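You operate a simulated robot arm through the tools that you are given. There is no shell and no other tool. Be economical: measure what you need, move in short steps, check, and stop when the job is done.

Carry out the task below with a simulated robot arm. There is one attempt and no reset: what you move stays moved.

## Task
Stack the paper weight marked "247 g" from the press table on top of the paper weight labelled "689 g".

The check looks at the end state, three seconds after you hand in, the way a careful person would. Anything else that was tipped, shoved, dropped, spilled or broken makes it a failure.

## Robot
A 7-joint arm with a two-finger parallel gripper on a trunk, on a base that drives. Base frame: it is fixed to the floor where the robot stands at the start and does not move with it; the origin is under the middle of the robot, x ahead of it, y to its left, z up. Units: mm, degrees, N and s.
With the tool pointing down near the work surface it reaches from about 340 to 760 mm from the robot's upright axis, wherever it stands. Its first joint turns from -115.0 to 115.0 degrees. Payload 3.91 kg.
The tool frame sits at the grasp point between the pads (the TCP): z along the fingers, y along the line on which they close. The tips reach 30 mm beyond it. Largest opening 110 mm; finger width 20, thickness 10; the body of the gripper, 48 by 112 mm, starts 55 mm behind the TCP.
Orientation is that of the tool frame in the base frame, as a unit quaternion [w, x, y, z]. With the fingers straight down and closing along the base's y, the tool's x points along the base's -x, its y along +y and its z along -z.

## Interface
- The arm moves only by the tool servo_tool. Its argument "steps" is text: rows parted by semicolons, each of 7 numbers parted by spaces: the turn, a rotation vector about the tool's x, y, z in units of 8 degrees (1.0 is 8 degrees), then the shift along the tool's x, y, z in units of 40 mm (1.0 is 40 mm), then the opening, from 0 (shut) to 1 (fully open). In form: rx ry rz dx dy dz jaw; .... A call has 1 to 12 rows; each row shifts and turns the commanded pose from where the row before left it, along the tool's axes as they then stand. A call with a number of a shift or a turn outside -1 to 1 is refused whole. Rows are played at 5 a second. More than 50 mm and 8.6 degrees between two rows, or a gripper value outside its range, and nothing of the call is played. Where a pose cannot be reached the arm comes as near as it can. A force on the tool above 40 N (or 10 N above the force at the start of the call, whichever is more), or a blocked arm, ends the call early, and 0.2 s more pass. The fingers move at their own pace (about 108 mm/s each) and stop on an object; they squeeze with about 25 N. The grip force told is the motor's: it shows also when the fingers shut on nothing. Time passes only in rows, and 0.2 s behind the last, so rows that do not move let the fingers close. It gives the time, the measured TCP pose, the force on the tool (base axes), the opening and the grip force at its end, in the units of the frame above (readings bear some noise), with the torque about the TCP (base axes, N m) and any sound that the robot's microphone picked up, and new pictures: "views" is both (left out), scene, wrist or none.
- Cameras (640 x 400 px; columns grow to the right, rows downward): "scene" is now at [11.5, 129.5, 1647.1]; the picture's right is [-0.32, -0.95, 0.00], its down [-0.73, 0.24, -0.64] and it looks along [0.61, -0.21, -0.77] (base axes); focal length 284 px, centre (320, 200). "wrist" rides on the gripper at [72, 17, -103] in the tool frame; the picture's right is [-0.23, 0.97, 0.00], its down [-0.76, -0.18, -0.62] and it looks along [-0.61, -0.14, 0.78] (tool axes); focal length 222 px, centre (320, 200). There is no depth. A picture from a camera that has moved, and an enlarged one, comes with that camera's place and axes in the base frame and with its lens. The place of the scene camera against the robot may be out by one fixed shift of up to 12 mm in any direction.
- raise_lower(by): slides the trunk up (or, below 0, down) by that many mm; the arm and the scene camera ride with it, the base frame stays. It gives what a move gives, with no picture.
- steer(legs): drives the robot by 1 to 6 legs, each [ahead, turn to the left] in mm and degrees, along the robot's own axes; the way and the turn of a leg run together, so that a leg with both is an arc; at most 1500 mm and 180 degrees a leg. The arm and the cameras ride along, it lands a little off, and it stops where it bumps. It gives what a move gives, and a new picture of the scene camera.
- head_to(pan, tilt): turns the head with the scene camera to pan (to the left, within 155 degrees either way) and tilt (down, from -29 to 69), counted from straight ahead of the robot. It gives what a move gives, and a new picture of the scene camera.
- close_up(camera, box): a new picture of the part [left, top, right, bottom] of that camera's present view, enlarged. It takes no simulated time.
- close_job(): hands the job in; it is judged then, once.

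Go step by step. Nothing tells you exact positions but the pictures and the camera data: compare them with the known pose of the tool, close in by small moves and look again before you grip or let go. The budget is 120 turns and 260 pictures, counting those below and the enlarged ones. Unless the task says otherwise, let go and move clear before handing in, and close with one line.

The tools are called as name(argument=value, ...) on one line, values as JSON. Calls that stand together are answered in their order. servo_tool: Moves the arm, as the interface text tells. Its arguments: {"type":"object","properties":{"steps":{"type":"string"},"views":{"type":"string","enum":["both","scene","wrist","none"]}},"required":["steps"]} The other tools are called the same way: raise_lower (by) slides the trunk up or down; steer (legs) drives the base; head_to (pan, tilt) turns the head that bears the scene camera; close_up (camera, box) takes an enlarged picture of a part of a camera's view; close_job () hands the job in.

At the start:

```text
clock: 0.0
tool_pos: [468.1, -206.8, 1135.0]
ee_rot: [0.0, -0.004, 1.0, 0.0]
wrist_force: [0.3, -0.4, -0.1]
wrist_torque: [0.0, -0.02, 0.01]
grip_width: 110.0
gripper_force: 0.0
trunk travel left (down, up): [-775.0, 215.0]
robot x, y, heading: [-0.4, 0.5, -0.0]
head pan, tilt: [-18.6, 50.0]
```

scene: 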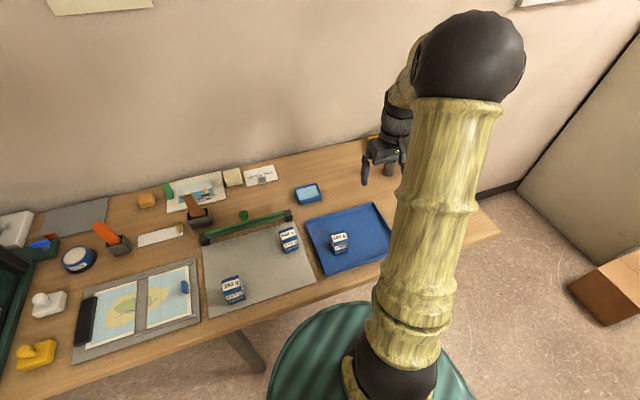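
wrist: 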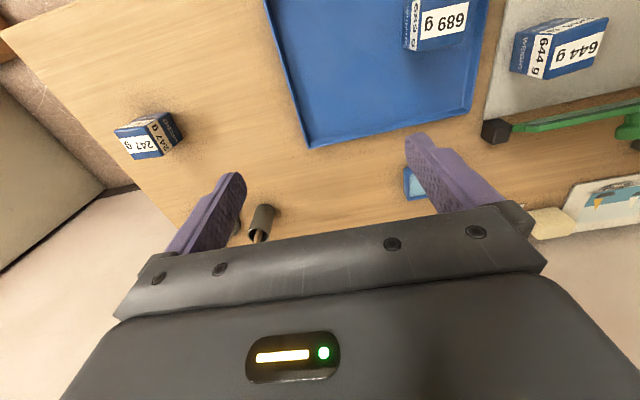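

The 247 g block lies alone on the right of the table at about (472, -487), and the 689 g block sits in the blue tray at about (429, -53). I'll enlarge both to read their size and heading.

close_up(camera="wrist", box=[90, 90, 210, 180])

close_up(camera="wrist", box=[380, 0, 500, 75])

close_up(camera="scene", box=[200, 200, 400, 320])

```text
4.44 times, centred on (150, 135) of wrist
camera zoom: at [394.3, -190.5, 1237.4], right [0.22, 0.98, 0.0], down [0.76, -0.17, 0.62], along [0.61, -0.14, -0.78], focal length 987 px, centre (1076, 489)
```

zoom: 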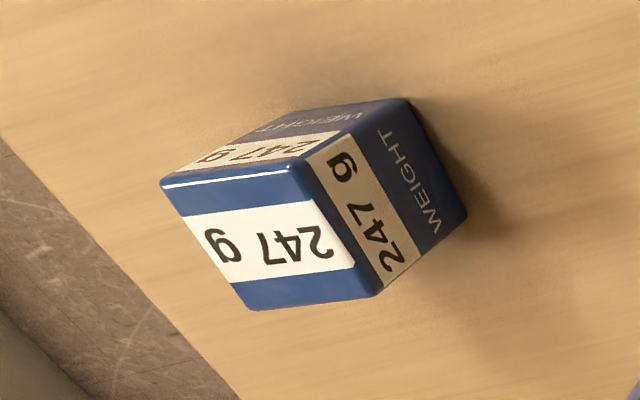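

```text
5.33 times, centred on (440, 38) of wrist
camera zoom: at [394.3, -190.5, 1237.4], right [0.22, 0.98, 0.0], down [0.76, -0.17, 0.62], along [0.61, -0.14, -0.78], focal length 1185 px, centre (-320, 1067)
```

zoom: 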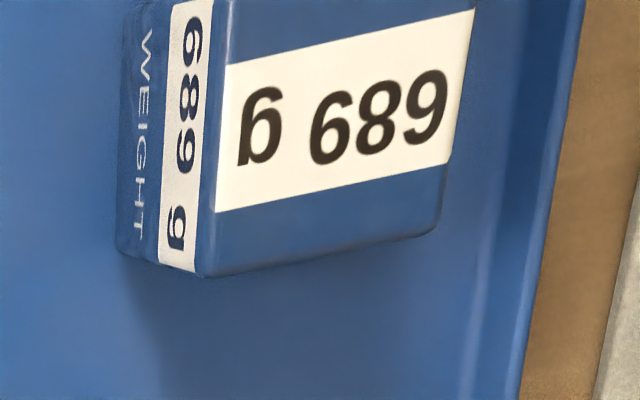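

```text
3.20 times, centred on (300, 260) of scene
camera zoom: at [11.5, 129.5, 1647.1], right [-0.32, -0.95, 0.0], down [-0.73, 0.24, -0.64], along [0.61, -0.21, -0.77], focal length 908 px, centre (384, 8)
```

zoom: 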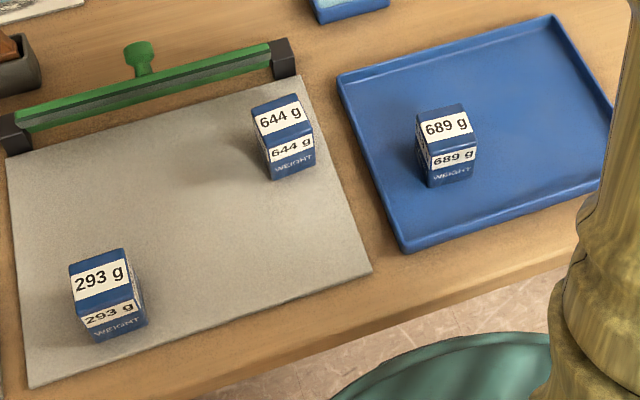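

The 247 g block looks like a roughly 44×44×60 mm box centred near (470, -471), turned about -6.5°. I'll move above it, turn to match and look again.

servo_tool(steps="0 0 0 0 -0.94 0.2 1; 0 0 0 0 -0.94 0.2 1; 0 0 0 0 -0.94 0.2 1; 0 0 0 0 -0.94 0.2 1; 0 0 0 0 -0.94 0.2 1; 0 0 0 0 -0.94 0.2 1; 0 0 0 0 -0.94 0.2 1; 0 0 0.8 0 0 0 1; 0 0 0 0 0 0 1")

```text
clock: 2.0
tool_pos: [471.2, -469.7, 1076.5]
ee_rot: [0.0, 0.052, 0.999, 0.0]
wrist_force: [0.7, 0.6, -0.2]
wrist_torque: [0.0, -0.03, -0.02]
grip_width: 110.0
gripper_force: 0.2
trunk travel left (down, up): [-775.0, 215.0]
robot x, y, heading: [-1.0, 1.0, -0.1]
head pan, tilt: [-18.6, 50.0]
camera scene: at [11.6, 129.0, 1647.1], right [-0.32, -0.95, 0.0], down [-0.73, 0.24, -0.64], along [0.61, -0.2, -0.77], focal length 284 px, centre (320, 200)
camera wrist: at [399.7, -446.4, 1179.8], right [0.33, 0.94, 0.0], down [0.74, -0.26, 0.62], along [0.59, -0.2, -0.78], focal length 222 px, centre (320, 200)
```

scene: 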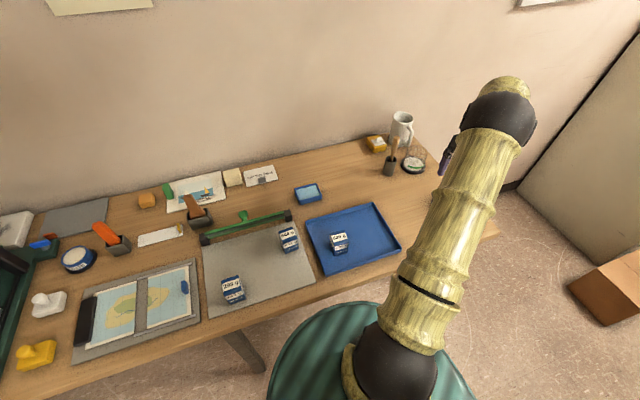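
wrist: 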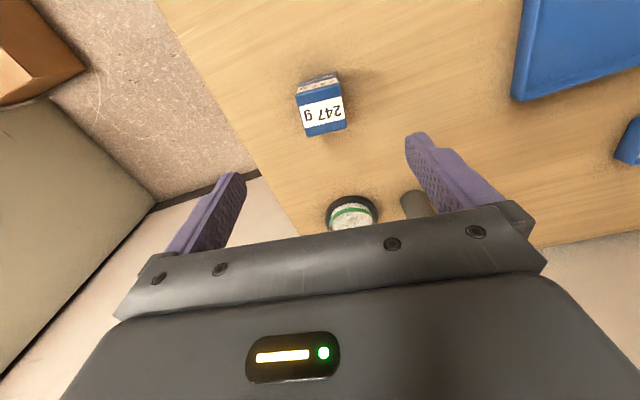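

close_up(camera="wrist", box=[270, 60, 380, 150])

```text
4.44 times, centred on (325, 105) of wrist
camera zoom: at [399.7, -446.4, 1179.8], right [0.33, 0.94, 0.0], down [0.74, -0.26, 0.62], along [0.59, -0.2, -0.78], focal length 987 px, centre (298, 622)
```

zoom: 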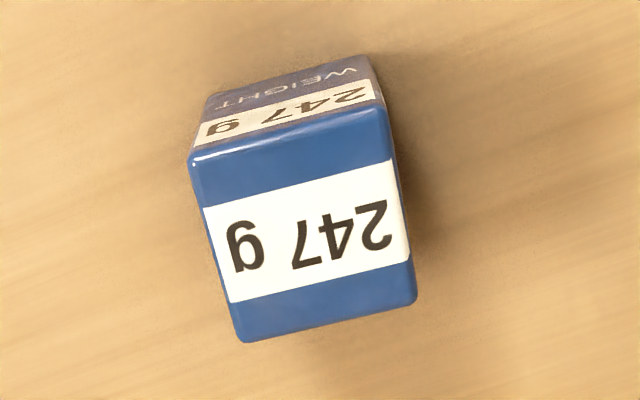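

The block's top is at about z = 941, 45 mm wide, centred near (470.7, -468), with a yaw of about -6.8°. The tool is nearly lined up, so I'll go down in two parts and check between them.

servo_tool(steps="0 0 0.1 0 0.04 0.7 1; 0 0 0 0 0 0.7 1; 0 0 0 0 0 0.7 1; 0 0 0 0 0 0.2 1; 0 0 0 0 0 0 1", views="wrist")

```text
clock: 3.2
tool_pos: [473.2, -468.2, 986.0]
ee_rot: [0.0, 0.059, 0.998, 0.0]
wrist_force: [0.2, 0.0, -0.1]
wrist_torque: [-0.02, 0.01, 0.03]
grip_width: 110.0
gripper_force: 0.0
trunk travel left (down, up): [-775.0, 215.0]
robot x, y, heading: [-0.4, 0.9, -0.2]
head pan, tilt: [-18.6, 50.0]
camera wrist: at [401.2, -442.9, 1089.1], right [0.34, 0.94, 0.0], down [0.74, -0.27, 0.62], along [0.59, -0.21, -0.78], focal length 222 px, centre (320, 200)
```

wrist: 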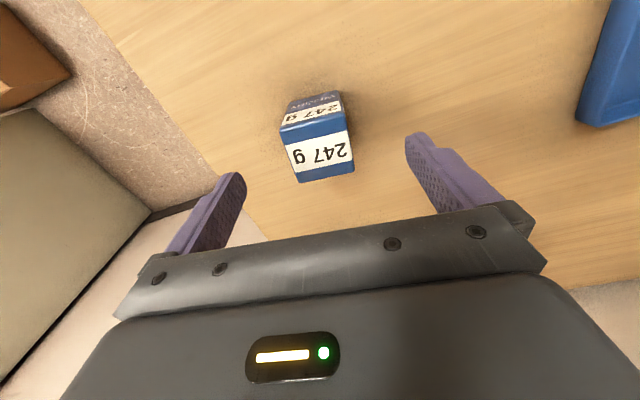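

The block sits midway between the fingers. I'll go down to z = 922 and close.

servo_tool(steps="0 0 0 0.05 0 0.6 1; 0 0 0 0 0 0.6 1; 0 0 0 0 0 0.4 1; 0 0 0 0 0 0 1; 0 0 0 0 0 0 0; 0 0 0 0 0 0 0; 0 0 0 0 0 0 0; 0 0 0 0 0 0 0", views="wrist")

```text
clock: 5.0
tool_pos: [467.5, -469.7, 921.1]
ee_rot: [0.0, 0.058, 0.998, -0.001]
wrist_force: [0.0, 0.1, -0.1]
wrist_torque: [-0.01, -0.04, 0.02]
grip_width: 45.6
gripper_force: 25.3
trunk travel left (down, up): [-775.0, 215.0]
robot x, y, heading: [-3.5, 0.4, 0.1]
head pan, tilt: [-18.6, 50.0]
camera wrist: at [398.2, -443.5, 1024.9], right [0.34, 0.94, 0.0], down [0.74, -0.27, 0.62], along [0.59, -0.21, -0.78], focal length 222 px, centre (320, 200)
```

wrist: 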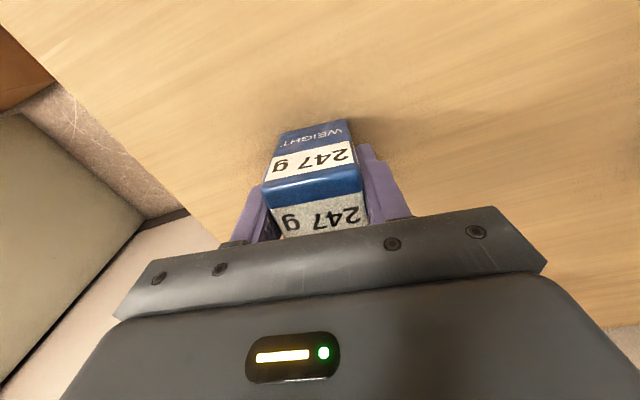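

Gripped, with the opening at 45.6 mm. I'll lift straight up and carry it most of the way towards the tray, stopping short to measure the 689 g block.

servo_tool(steps="0 0 0 0 0 -0.5 0; 0 0 0 0 0 -0.9 0; 0 0 0 0 0 -0.9 0; 0 0 0 0 0 -0.9 0; 0 0 0 0 0 -0.9 0", views="none")

servo_tool(steps="0 0 0 0.36 0.96 0 0; 0 0 0 0.36 0.96 0 0; 0 0 0 0.36 0.96 0 0; 0 0 0 0.36 0.96 0 0; 0 0 0 0.36 0.96 0 0; 0 0 0 0.36 0.96 0 0; 0 0 0 0.36 0.96 0 0; 0 0 0 0 0 0 0; 0 0 0 0 0 0 0")

```text
clock: 6.2
tool_pos: [465.5, -472.4, 1086.8]
ee_rot: [0.0, 0.058, 0.998, 0.0]
wrist_force: [-0.5, 0.3, -2.5]
wrist_torque: [0.0, -0.02, 0.02]
grip_width: 46.1
gripper_force: 24.8
trunk travel left (down, up): [-775.0, 215.0]
robot x, y, heading: [0.8, 2.0, 0.0]
head pan, tilt: [-18.6, 50.0]
```

```text
clock: 8.2
tool_pos: [401.0, -190.6, 1086.3]
ee_rot: [0.0, 0.058, 0.998, 0.001]
wrist_force: [0.0, -0.4, -1.3]
wrist_torque: [0.01, -0.01, -0.02]
grip_width: 45.9
gripper_force: 24.9
trunk travel left (down, up): [-775.0, 215.0]
robot x, y, heading: [-2.0, 2.8, -0.0]
head pan, tilt: [-18.6, 50.0]
camera scene: at [11.5, 129.9, 1647.1], right [-0.32, -0.95, 0.0], down [-0.73, 0.24, -0.64], along [0.61, -0.21, -0.77], focal length 284 px, centre (320, 200)
camera wrist: at [328.7, -165.9, 1189.9], right [0.34, 0.94, 0.0], down [0.74, -0.27, 0.62], along [0.59, -0.21, -0.78], focal length 222 px, centre (320, 200)
```

scene: 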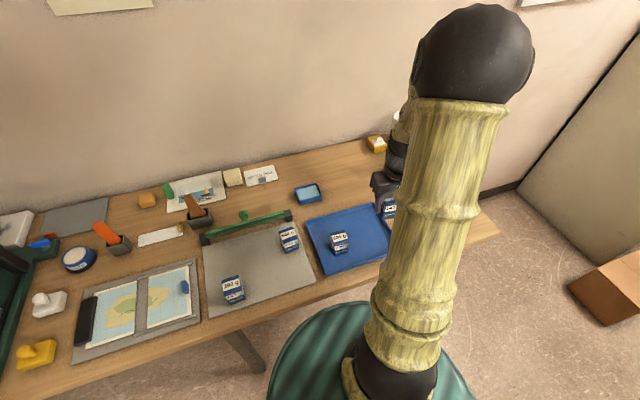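
wrist: 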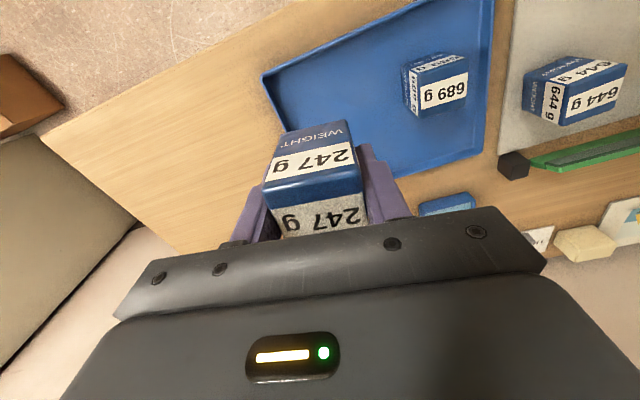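

close_up(camera="wrist", box=[380, 40, 490, 130])

close_up(camera="wrist", box=[240, 100, 400, 250])

```text
4.44 times, centred on (435, 85) of wrist
camera zoom: at [328.7, -165.9, 1189.9], right [0.34, 0.94, 0.0], down [0.74, -0.27, 0.62], along [0.59, -0.21, -0.78], focal length 987 px, centre (-191, 711)
```

zoom: 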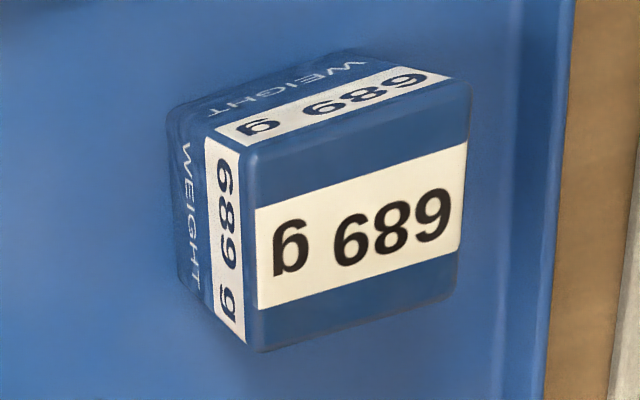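

```text
2.67 times, centred on (320, 175) of wrist
camera zoom: at [328.7, -165.9, 1189.9], right [0.34, 0.94, 0.0], down [0.74, -0.27, 0.62], along [0.59, -0.21, -0.78], focal length 592 px, centre (320, 267)
```

zoom: 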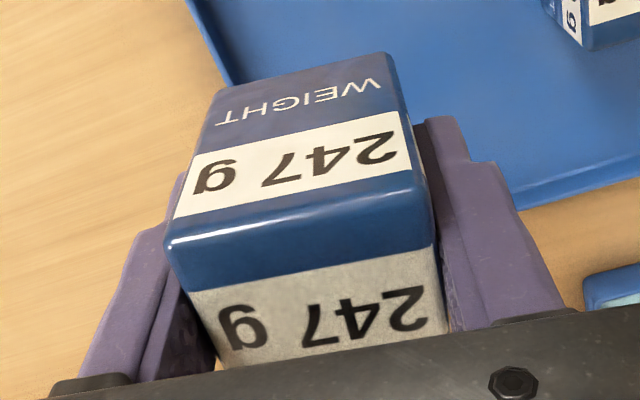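

The 689 g block's top centre comes out near (422.7, -66.2) at z of about 943, with a yaw of about -2°. The held block's centre is about 3 mm ahead of the TCP and its bottom about 41 mm below, so I'll move to hover over it and turn to match.

servo_tool(steps="0 0 0 -0.03 0.79 0 0; 0 0 0 -0.03 0.79 0 0; 0 0 0 -0.03 0.79 0 0; 0 0 0 -0.02 0.78 0 0; 0 0 -0.5 0 0 0 0; 0 0 0 0 0 0.6 0; 0 0 0 0 0 0.6 0; 0 0 0 0 0 0 0; 0 0 0 0 0 0 0")

close_up(camera="wrist", box=[240, 50, 400, 250])

close_up(camera="scene", box=[270, 150, 430, 290])

```text
clock: 10.2
tool_pos: [420.3, -63.7, 1036.4]
ee_rot: [0.0, 0.023, 1.0, 0.0]
wrist_force: [0.1, 0.2, -2.8]
wrist_torque: [0.02, -0.04, 0.0]
grip_width: 46.1
gripper_force: 25.0
trunk travel left (down, up): [-775.0, 215.0]
robot x, y, heading: [1.8, -0.8, 0.1]
head pan, tilt: [-18.6, 50.0]
camera scene: at [11.8, 129.5, 1647.1], right [-0.32, -0.95, 0.0], down [-0.73, 0.24, -0.64], along [0.61, -0.21, -0.77], focal length 284 px, centre (320, 200)
camera wrist: at [347.4, -44.2, 1139.7], right [0.27, 0.96, 0.0], down [0.75, -0.21, 0.62], along [0.6, -0.17, -0.78], focal length 222 px, centre (320, 200)
```

scene: 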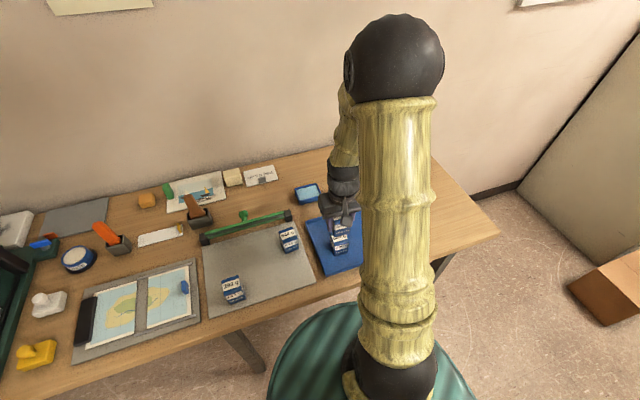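
wrist: 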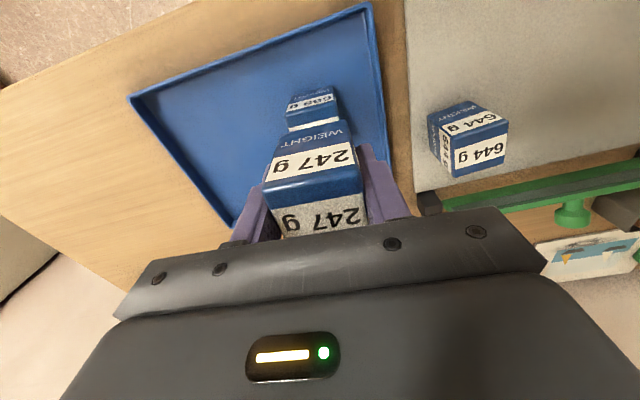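

```text
2.00 times, centred on (320, 150) of wrist
camera zoom: at [347.4, -44.2, 1139.7], right [0.27, 0.96, 0.0], down [0.75, -0.21, 0.62], along [0.6, -0.17, -0.78], focal length 444 px, centre (320, 300)
```

zoom: 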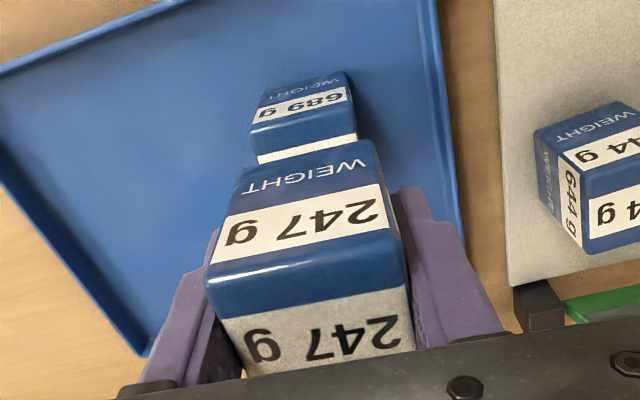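

```text
2.86 times, centred on (350, 220) of scene
camera zoom: at [11.8, 129.5, 1647.1], right [-0.32, -0.95, 0.0], down [-0.73, 0.24, -0.64], along [0.61, -0.21, -0.77], focal length 810 px, centre (234, 143)
```

zoom: 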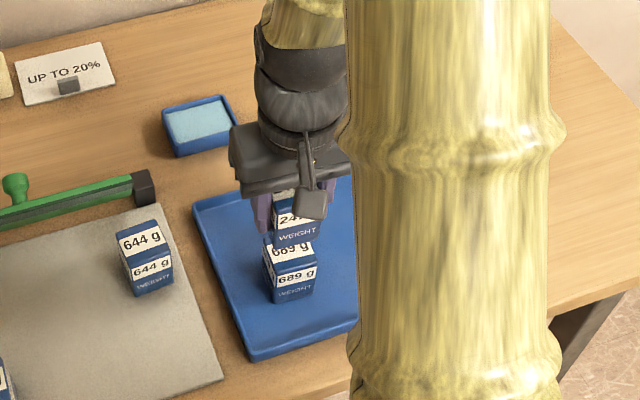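

The 689 g block shows up about 3 mm to the right and 1–2 mm ahead of the held one. I'll correct by that, go down part of the way and measure again.

servo_tool(steps="0 0 0 -0.04 -0.08 0.3 0; 0 0 0 0 0 0.3 0; 0 0 0 0 0 0 0; 0 0 0 0 0 0 0", views="none")

close_up(camera="wrist", box=[270, 70, 370, 130])

close_up(camera="wrist", box=[250, 100, 380, 220])

close_up(camera="scene", box=[310, 200, 370, 260])

```text
clock: 11.2
tool_pos: [420.0, -66.9, 1013.1]
ee_rot: [-0.001, 0.023, 1.0, -0.001]
wrist_force: [0.6, -0.5, -3.2]
wrist_torque: [-0.01, 0.03, 0.01]
grip_width: 45.9
gripper_force: 24.9
trunk travel left (down, up): [-775.0, 215.0]
robot x, y, heading: [3.1, -2.5, 0.0]
head pan, tilt: [-18.6, 50.0]
```

```text
6.40 times, centred on (320, 100) of wrist
camera zoom: at [347.7, -46.5, 1116.9], right [0.27, 0.96, 0.0], down [0.75, -0.21, 0.62], along [0.6, -0.17, -0.78], focal length 1422 px, centre (320, 840)
```

zoom: 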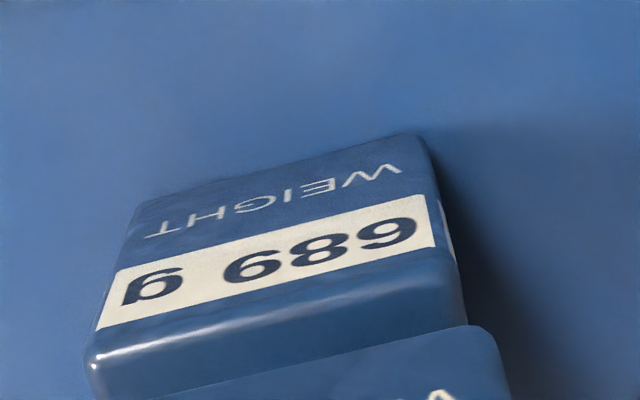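

```text
3.33 times, centred on (315, 160) of wrist
camera zoom: at [347.7, -46.5, 1116.9], right [0.27, 0.96, 0.0], down [0.75, -0.21, 0.62], along [0.6, -0.17, -0.78], focal length 740 px, centre (337, 333)
```

zoom: 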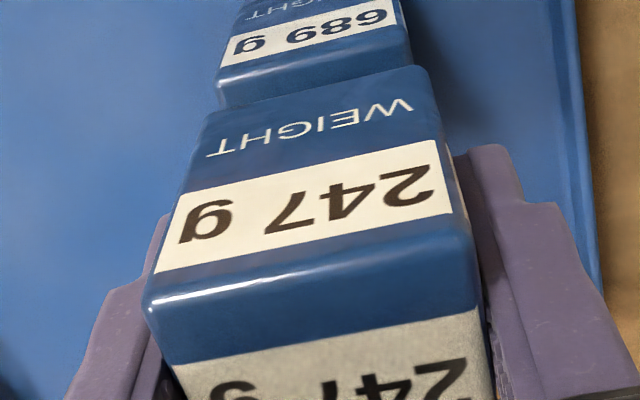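

```text
6.67 times, centred on (340, 230) of scene
camera zoom: at [11.8, 129.6, 1647.1], right [-0.32, -0.95, 0.0], down [-0.73, 0.24, -0.64], along [0.61, -0.21, -0.77], focal length 1891 px, centre (187, 0)
```

zoom: 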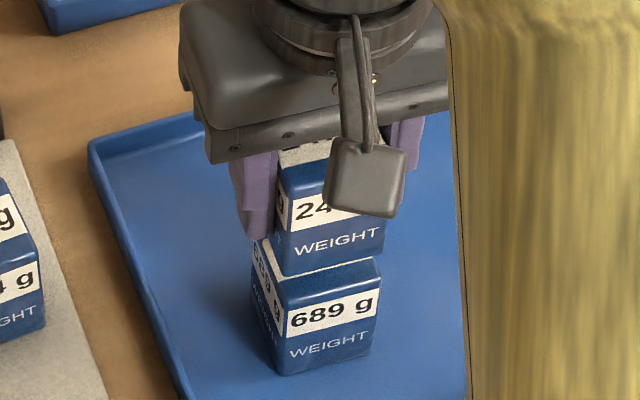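

Remaining offset is about 1.5 mm in each direction. I'll correct that, go down to just above contact and look at the gap.

servo_tool(steps="0 0 0 -0.04 -0.04 0.2 0; 0 0 0 0 0 0.2 0; 0 0 0 0 0 0.15 0; 0 0 0 0 0 0 0; 0 0 0 0 0 0 0", views="none")

close_up(camera="wrist", box=[260, 70, 380, 170])

close_up(camera="scene", box=[310, 205, 370, 260])

```text
clock: 12.4
tool_pos: [420.6, -70.7, 992.9]
ee_rot: [0.001, 0.024, 1.0, 0.001]
wrist_force: [0.4, -1.6, 10.5]
wrist_torque: [0.05, 0.26, 0.05]
grip_width: 46.0
gripper_force: 24.9
trunk travel left (down, up): [-775.0, 215.0]
robot x, y, heading: [0.5, 2.3, 0.1]
head pan, tilt: [-18.6, 50.0]
```

```text
4.00 times, centred on (320, 120) of wrist
camera zoom: at [348.5, -49.5, 1095.7], right [0.27, 0.96, 0.0], down [0.75, -0.21, 0.62], along [0.6, -0.17, -0.78], focal length 888 px, centre (320, 520)
```

zoom: 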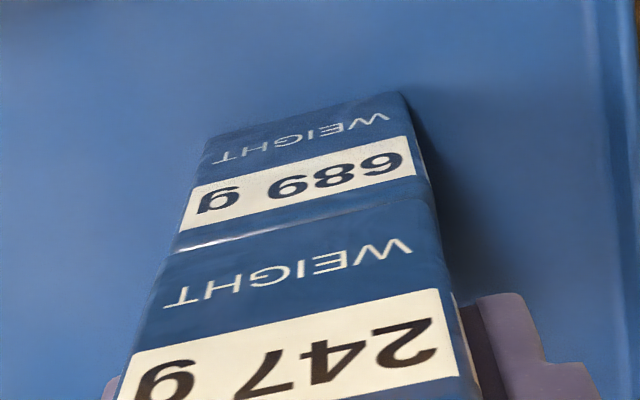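

```text
7.27 times, centred on (340, 232) of scene
camera zoom: at [10.7, 129.6, 1647.3], right [-0.32, -0.95, 0.0], down [-0.73, 0.24, -0.64], along [0.61, -0.21, -0.77], focal length 2062 px, centre (174, -36)
```

zoom: 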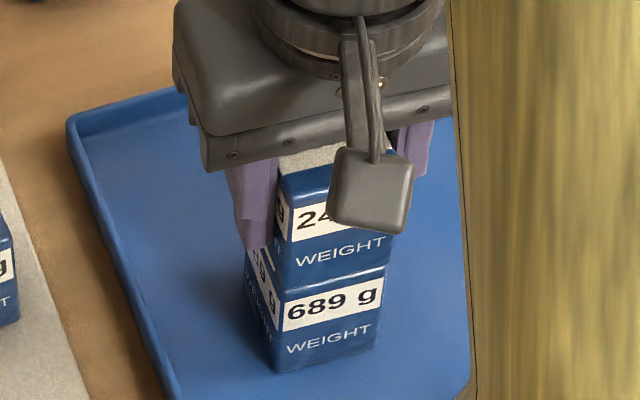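

The block has already made contact: force is up about 13 N and the gap is closed. Both blocks' edges line up in the two views, so I'll ease off the pressing slightly and open the fingers a little.

servo_tool(steps="0 0 0 0 0 -0.02 0; 0 0 0 0 0 0 0; 0 0 0 0 0 0 0.5; 0 0 0 0 0 0 0.6; 0 0 0 0 0 0 0.6", views="none")

close_up(camera="wrist", box=[240, 70, 400, 220])

```text
clock: 13.6
tool_pos: [421.1, -69.0, 993.8]
ee_rot: [-0.001, 0.024, 1.0, 0.0]
wrist_force: [0.6, -0.6, 0.0]
wrist_torque: [-0.02, 0.0, 0.01]
grip_width: 65.9
gripper_force: 0.2
trunk travel left (down, up): [-775.0, 215.0]
robot x, y, heading: [-0.8, 0.4, 0.1]
head pan, tilt: [-18.6, 50.0]
```

```text
2.67 times, centred on (320, 145) of wrist
camera zoom: at [349.2, -49.4, 1096.6], right [0.27, 0.96, 0.0], down [0.75, -0.21, 0.62], along [0.6, -0.17, -0.78], focal length 592 px, centre (320, 347)
```

zoom: 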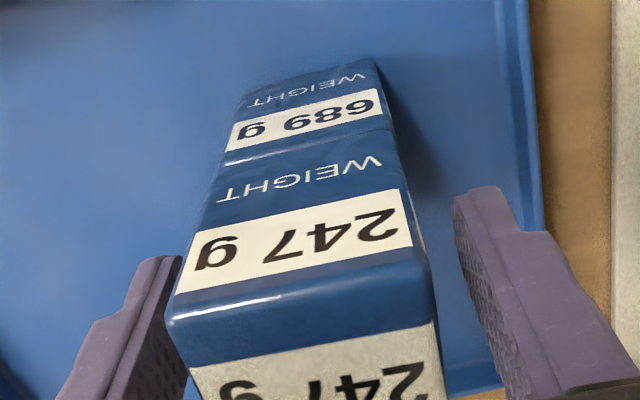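

The block rests squarely on the 689 g block with both fingers clear of it. I'll back straight up and check.

servo_tool(steps="0 0 0 0 0 -0.4 0.7; 0 0 0 0 0 -0.8 0.7; 0 0 0 0 0 -0.9 0.7; 0 0 0 0 0 -0.9 0.7; 0 0 0 0 -0.9 0 0.7; 0 0 0 0 -0.9 0 0.7; 0 0 0 0 -0.9 0 0.7; 0 0 0 0 0 0 0.7; 0 0 0 0 0 0 0.7")

close_up(camera="scene", box=[270, 180, 410, 280])

```text
clock: 15.6
tool_pos: [415.0, -179.0, 1112.4]
ee_rot: [0.0, 0.024, 1.0, 0.0]
wrist_force: [-0.8, -0.7, -0.2]
wrist_torque: [-0.02, -0.01, 0.0]
grip_width: 77.3
gripper_force: 0.1
trunk travel left (down, up): [-775.0, 215.0]
robot x, y, heading: [-2.6, 5.1, 0.0]
head pan, tilt: [-18.6, 50.0]
camera scene: at [11.6, 129.2, 1647.1], right [-0.32, -0.95, 0.0], down [-0.73, 0.24, -0.64], along [0.61, -0.2, -0.77], focal length 284 px, centre (320, 200)
camera wrist: at [342.1, -158.8, 1216.5], right [0.27, 0.96, 0.0], down [0.75, -0.21, 0.62], along [0.6, -0.17, -0.78], focal length 222 px, centre (320, 200)
```

scene: 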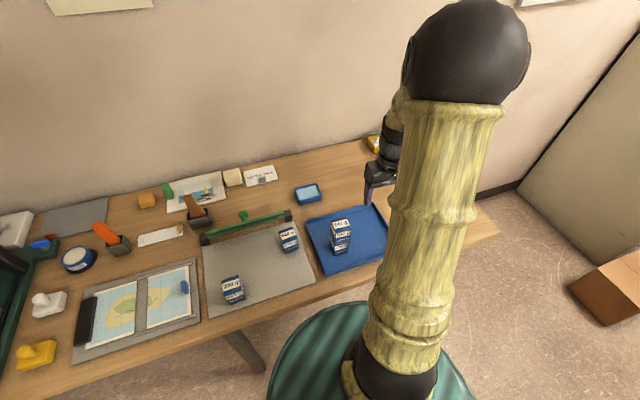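
wrist: 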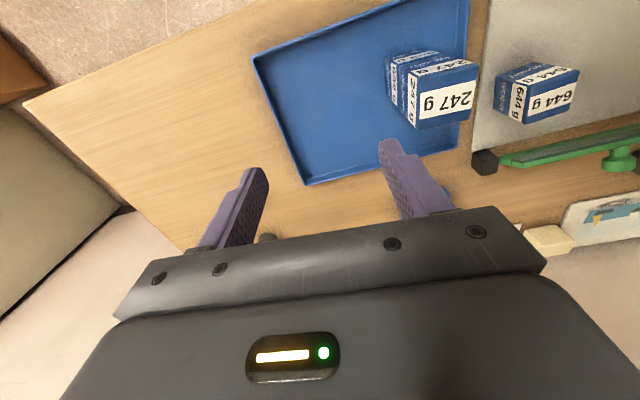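

```text
4.00 times, centred on (340, 230) of scene
camera zoom: at [11.6, 129.2, 1647.1], right [-0.32, -0.95, 0.0], down [-0.73, 0.24, -0.64], along [0.61, -0.2, -0.77], focal length 1134 px, centre (240, 80)
```

zoom: 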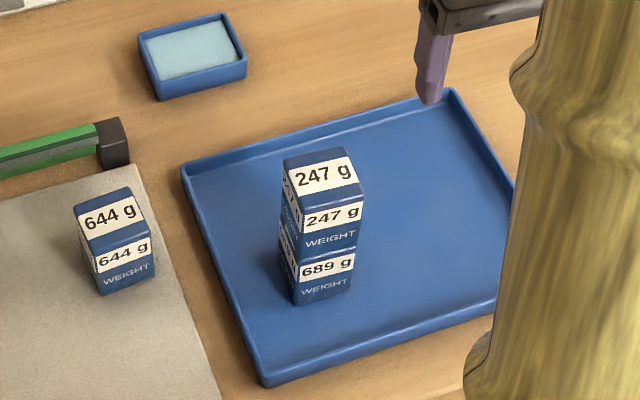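

The stack stands straight and steady, nothing else has moved, and the gripper is clear, so I'm handing in.

close_job()

```text
The job is handed in.
```

The 247 g paper weight now stands squarely on top of the 689 g one in the blue tray. The gripper has let go and moved clear, nothing else was disturbed, and the job is handed in.
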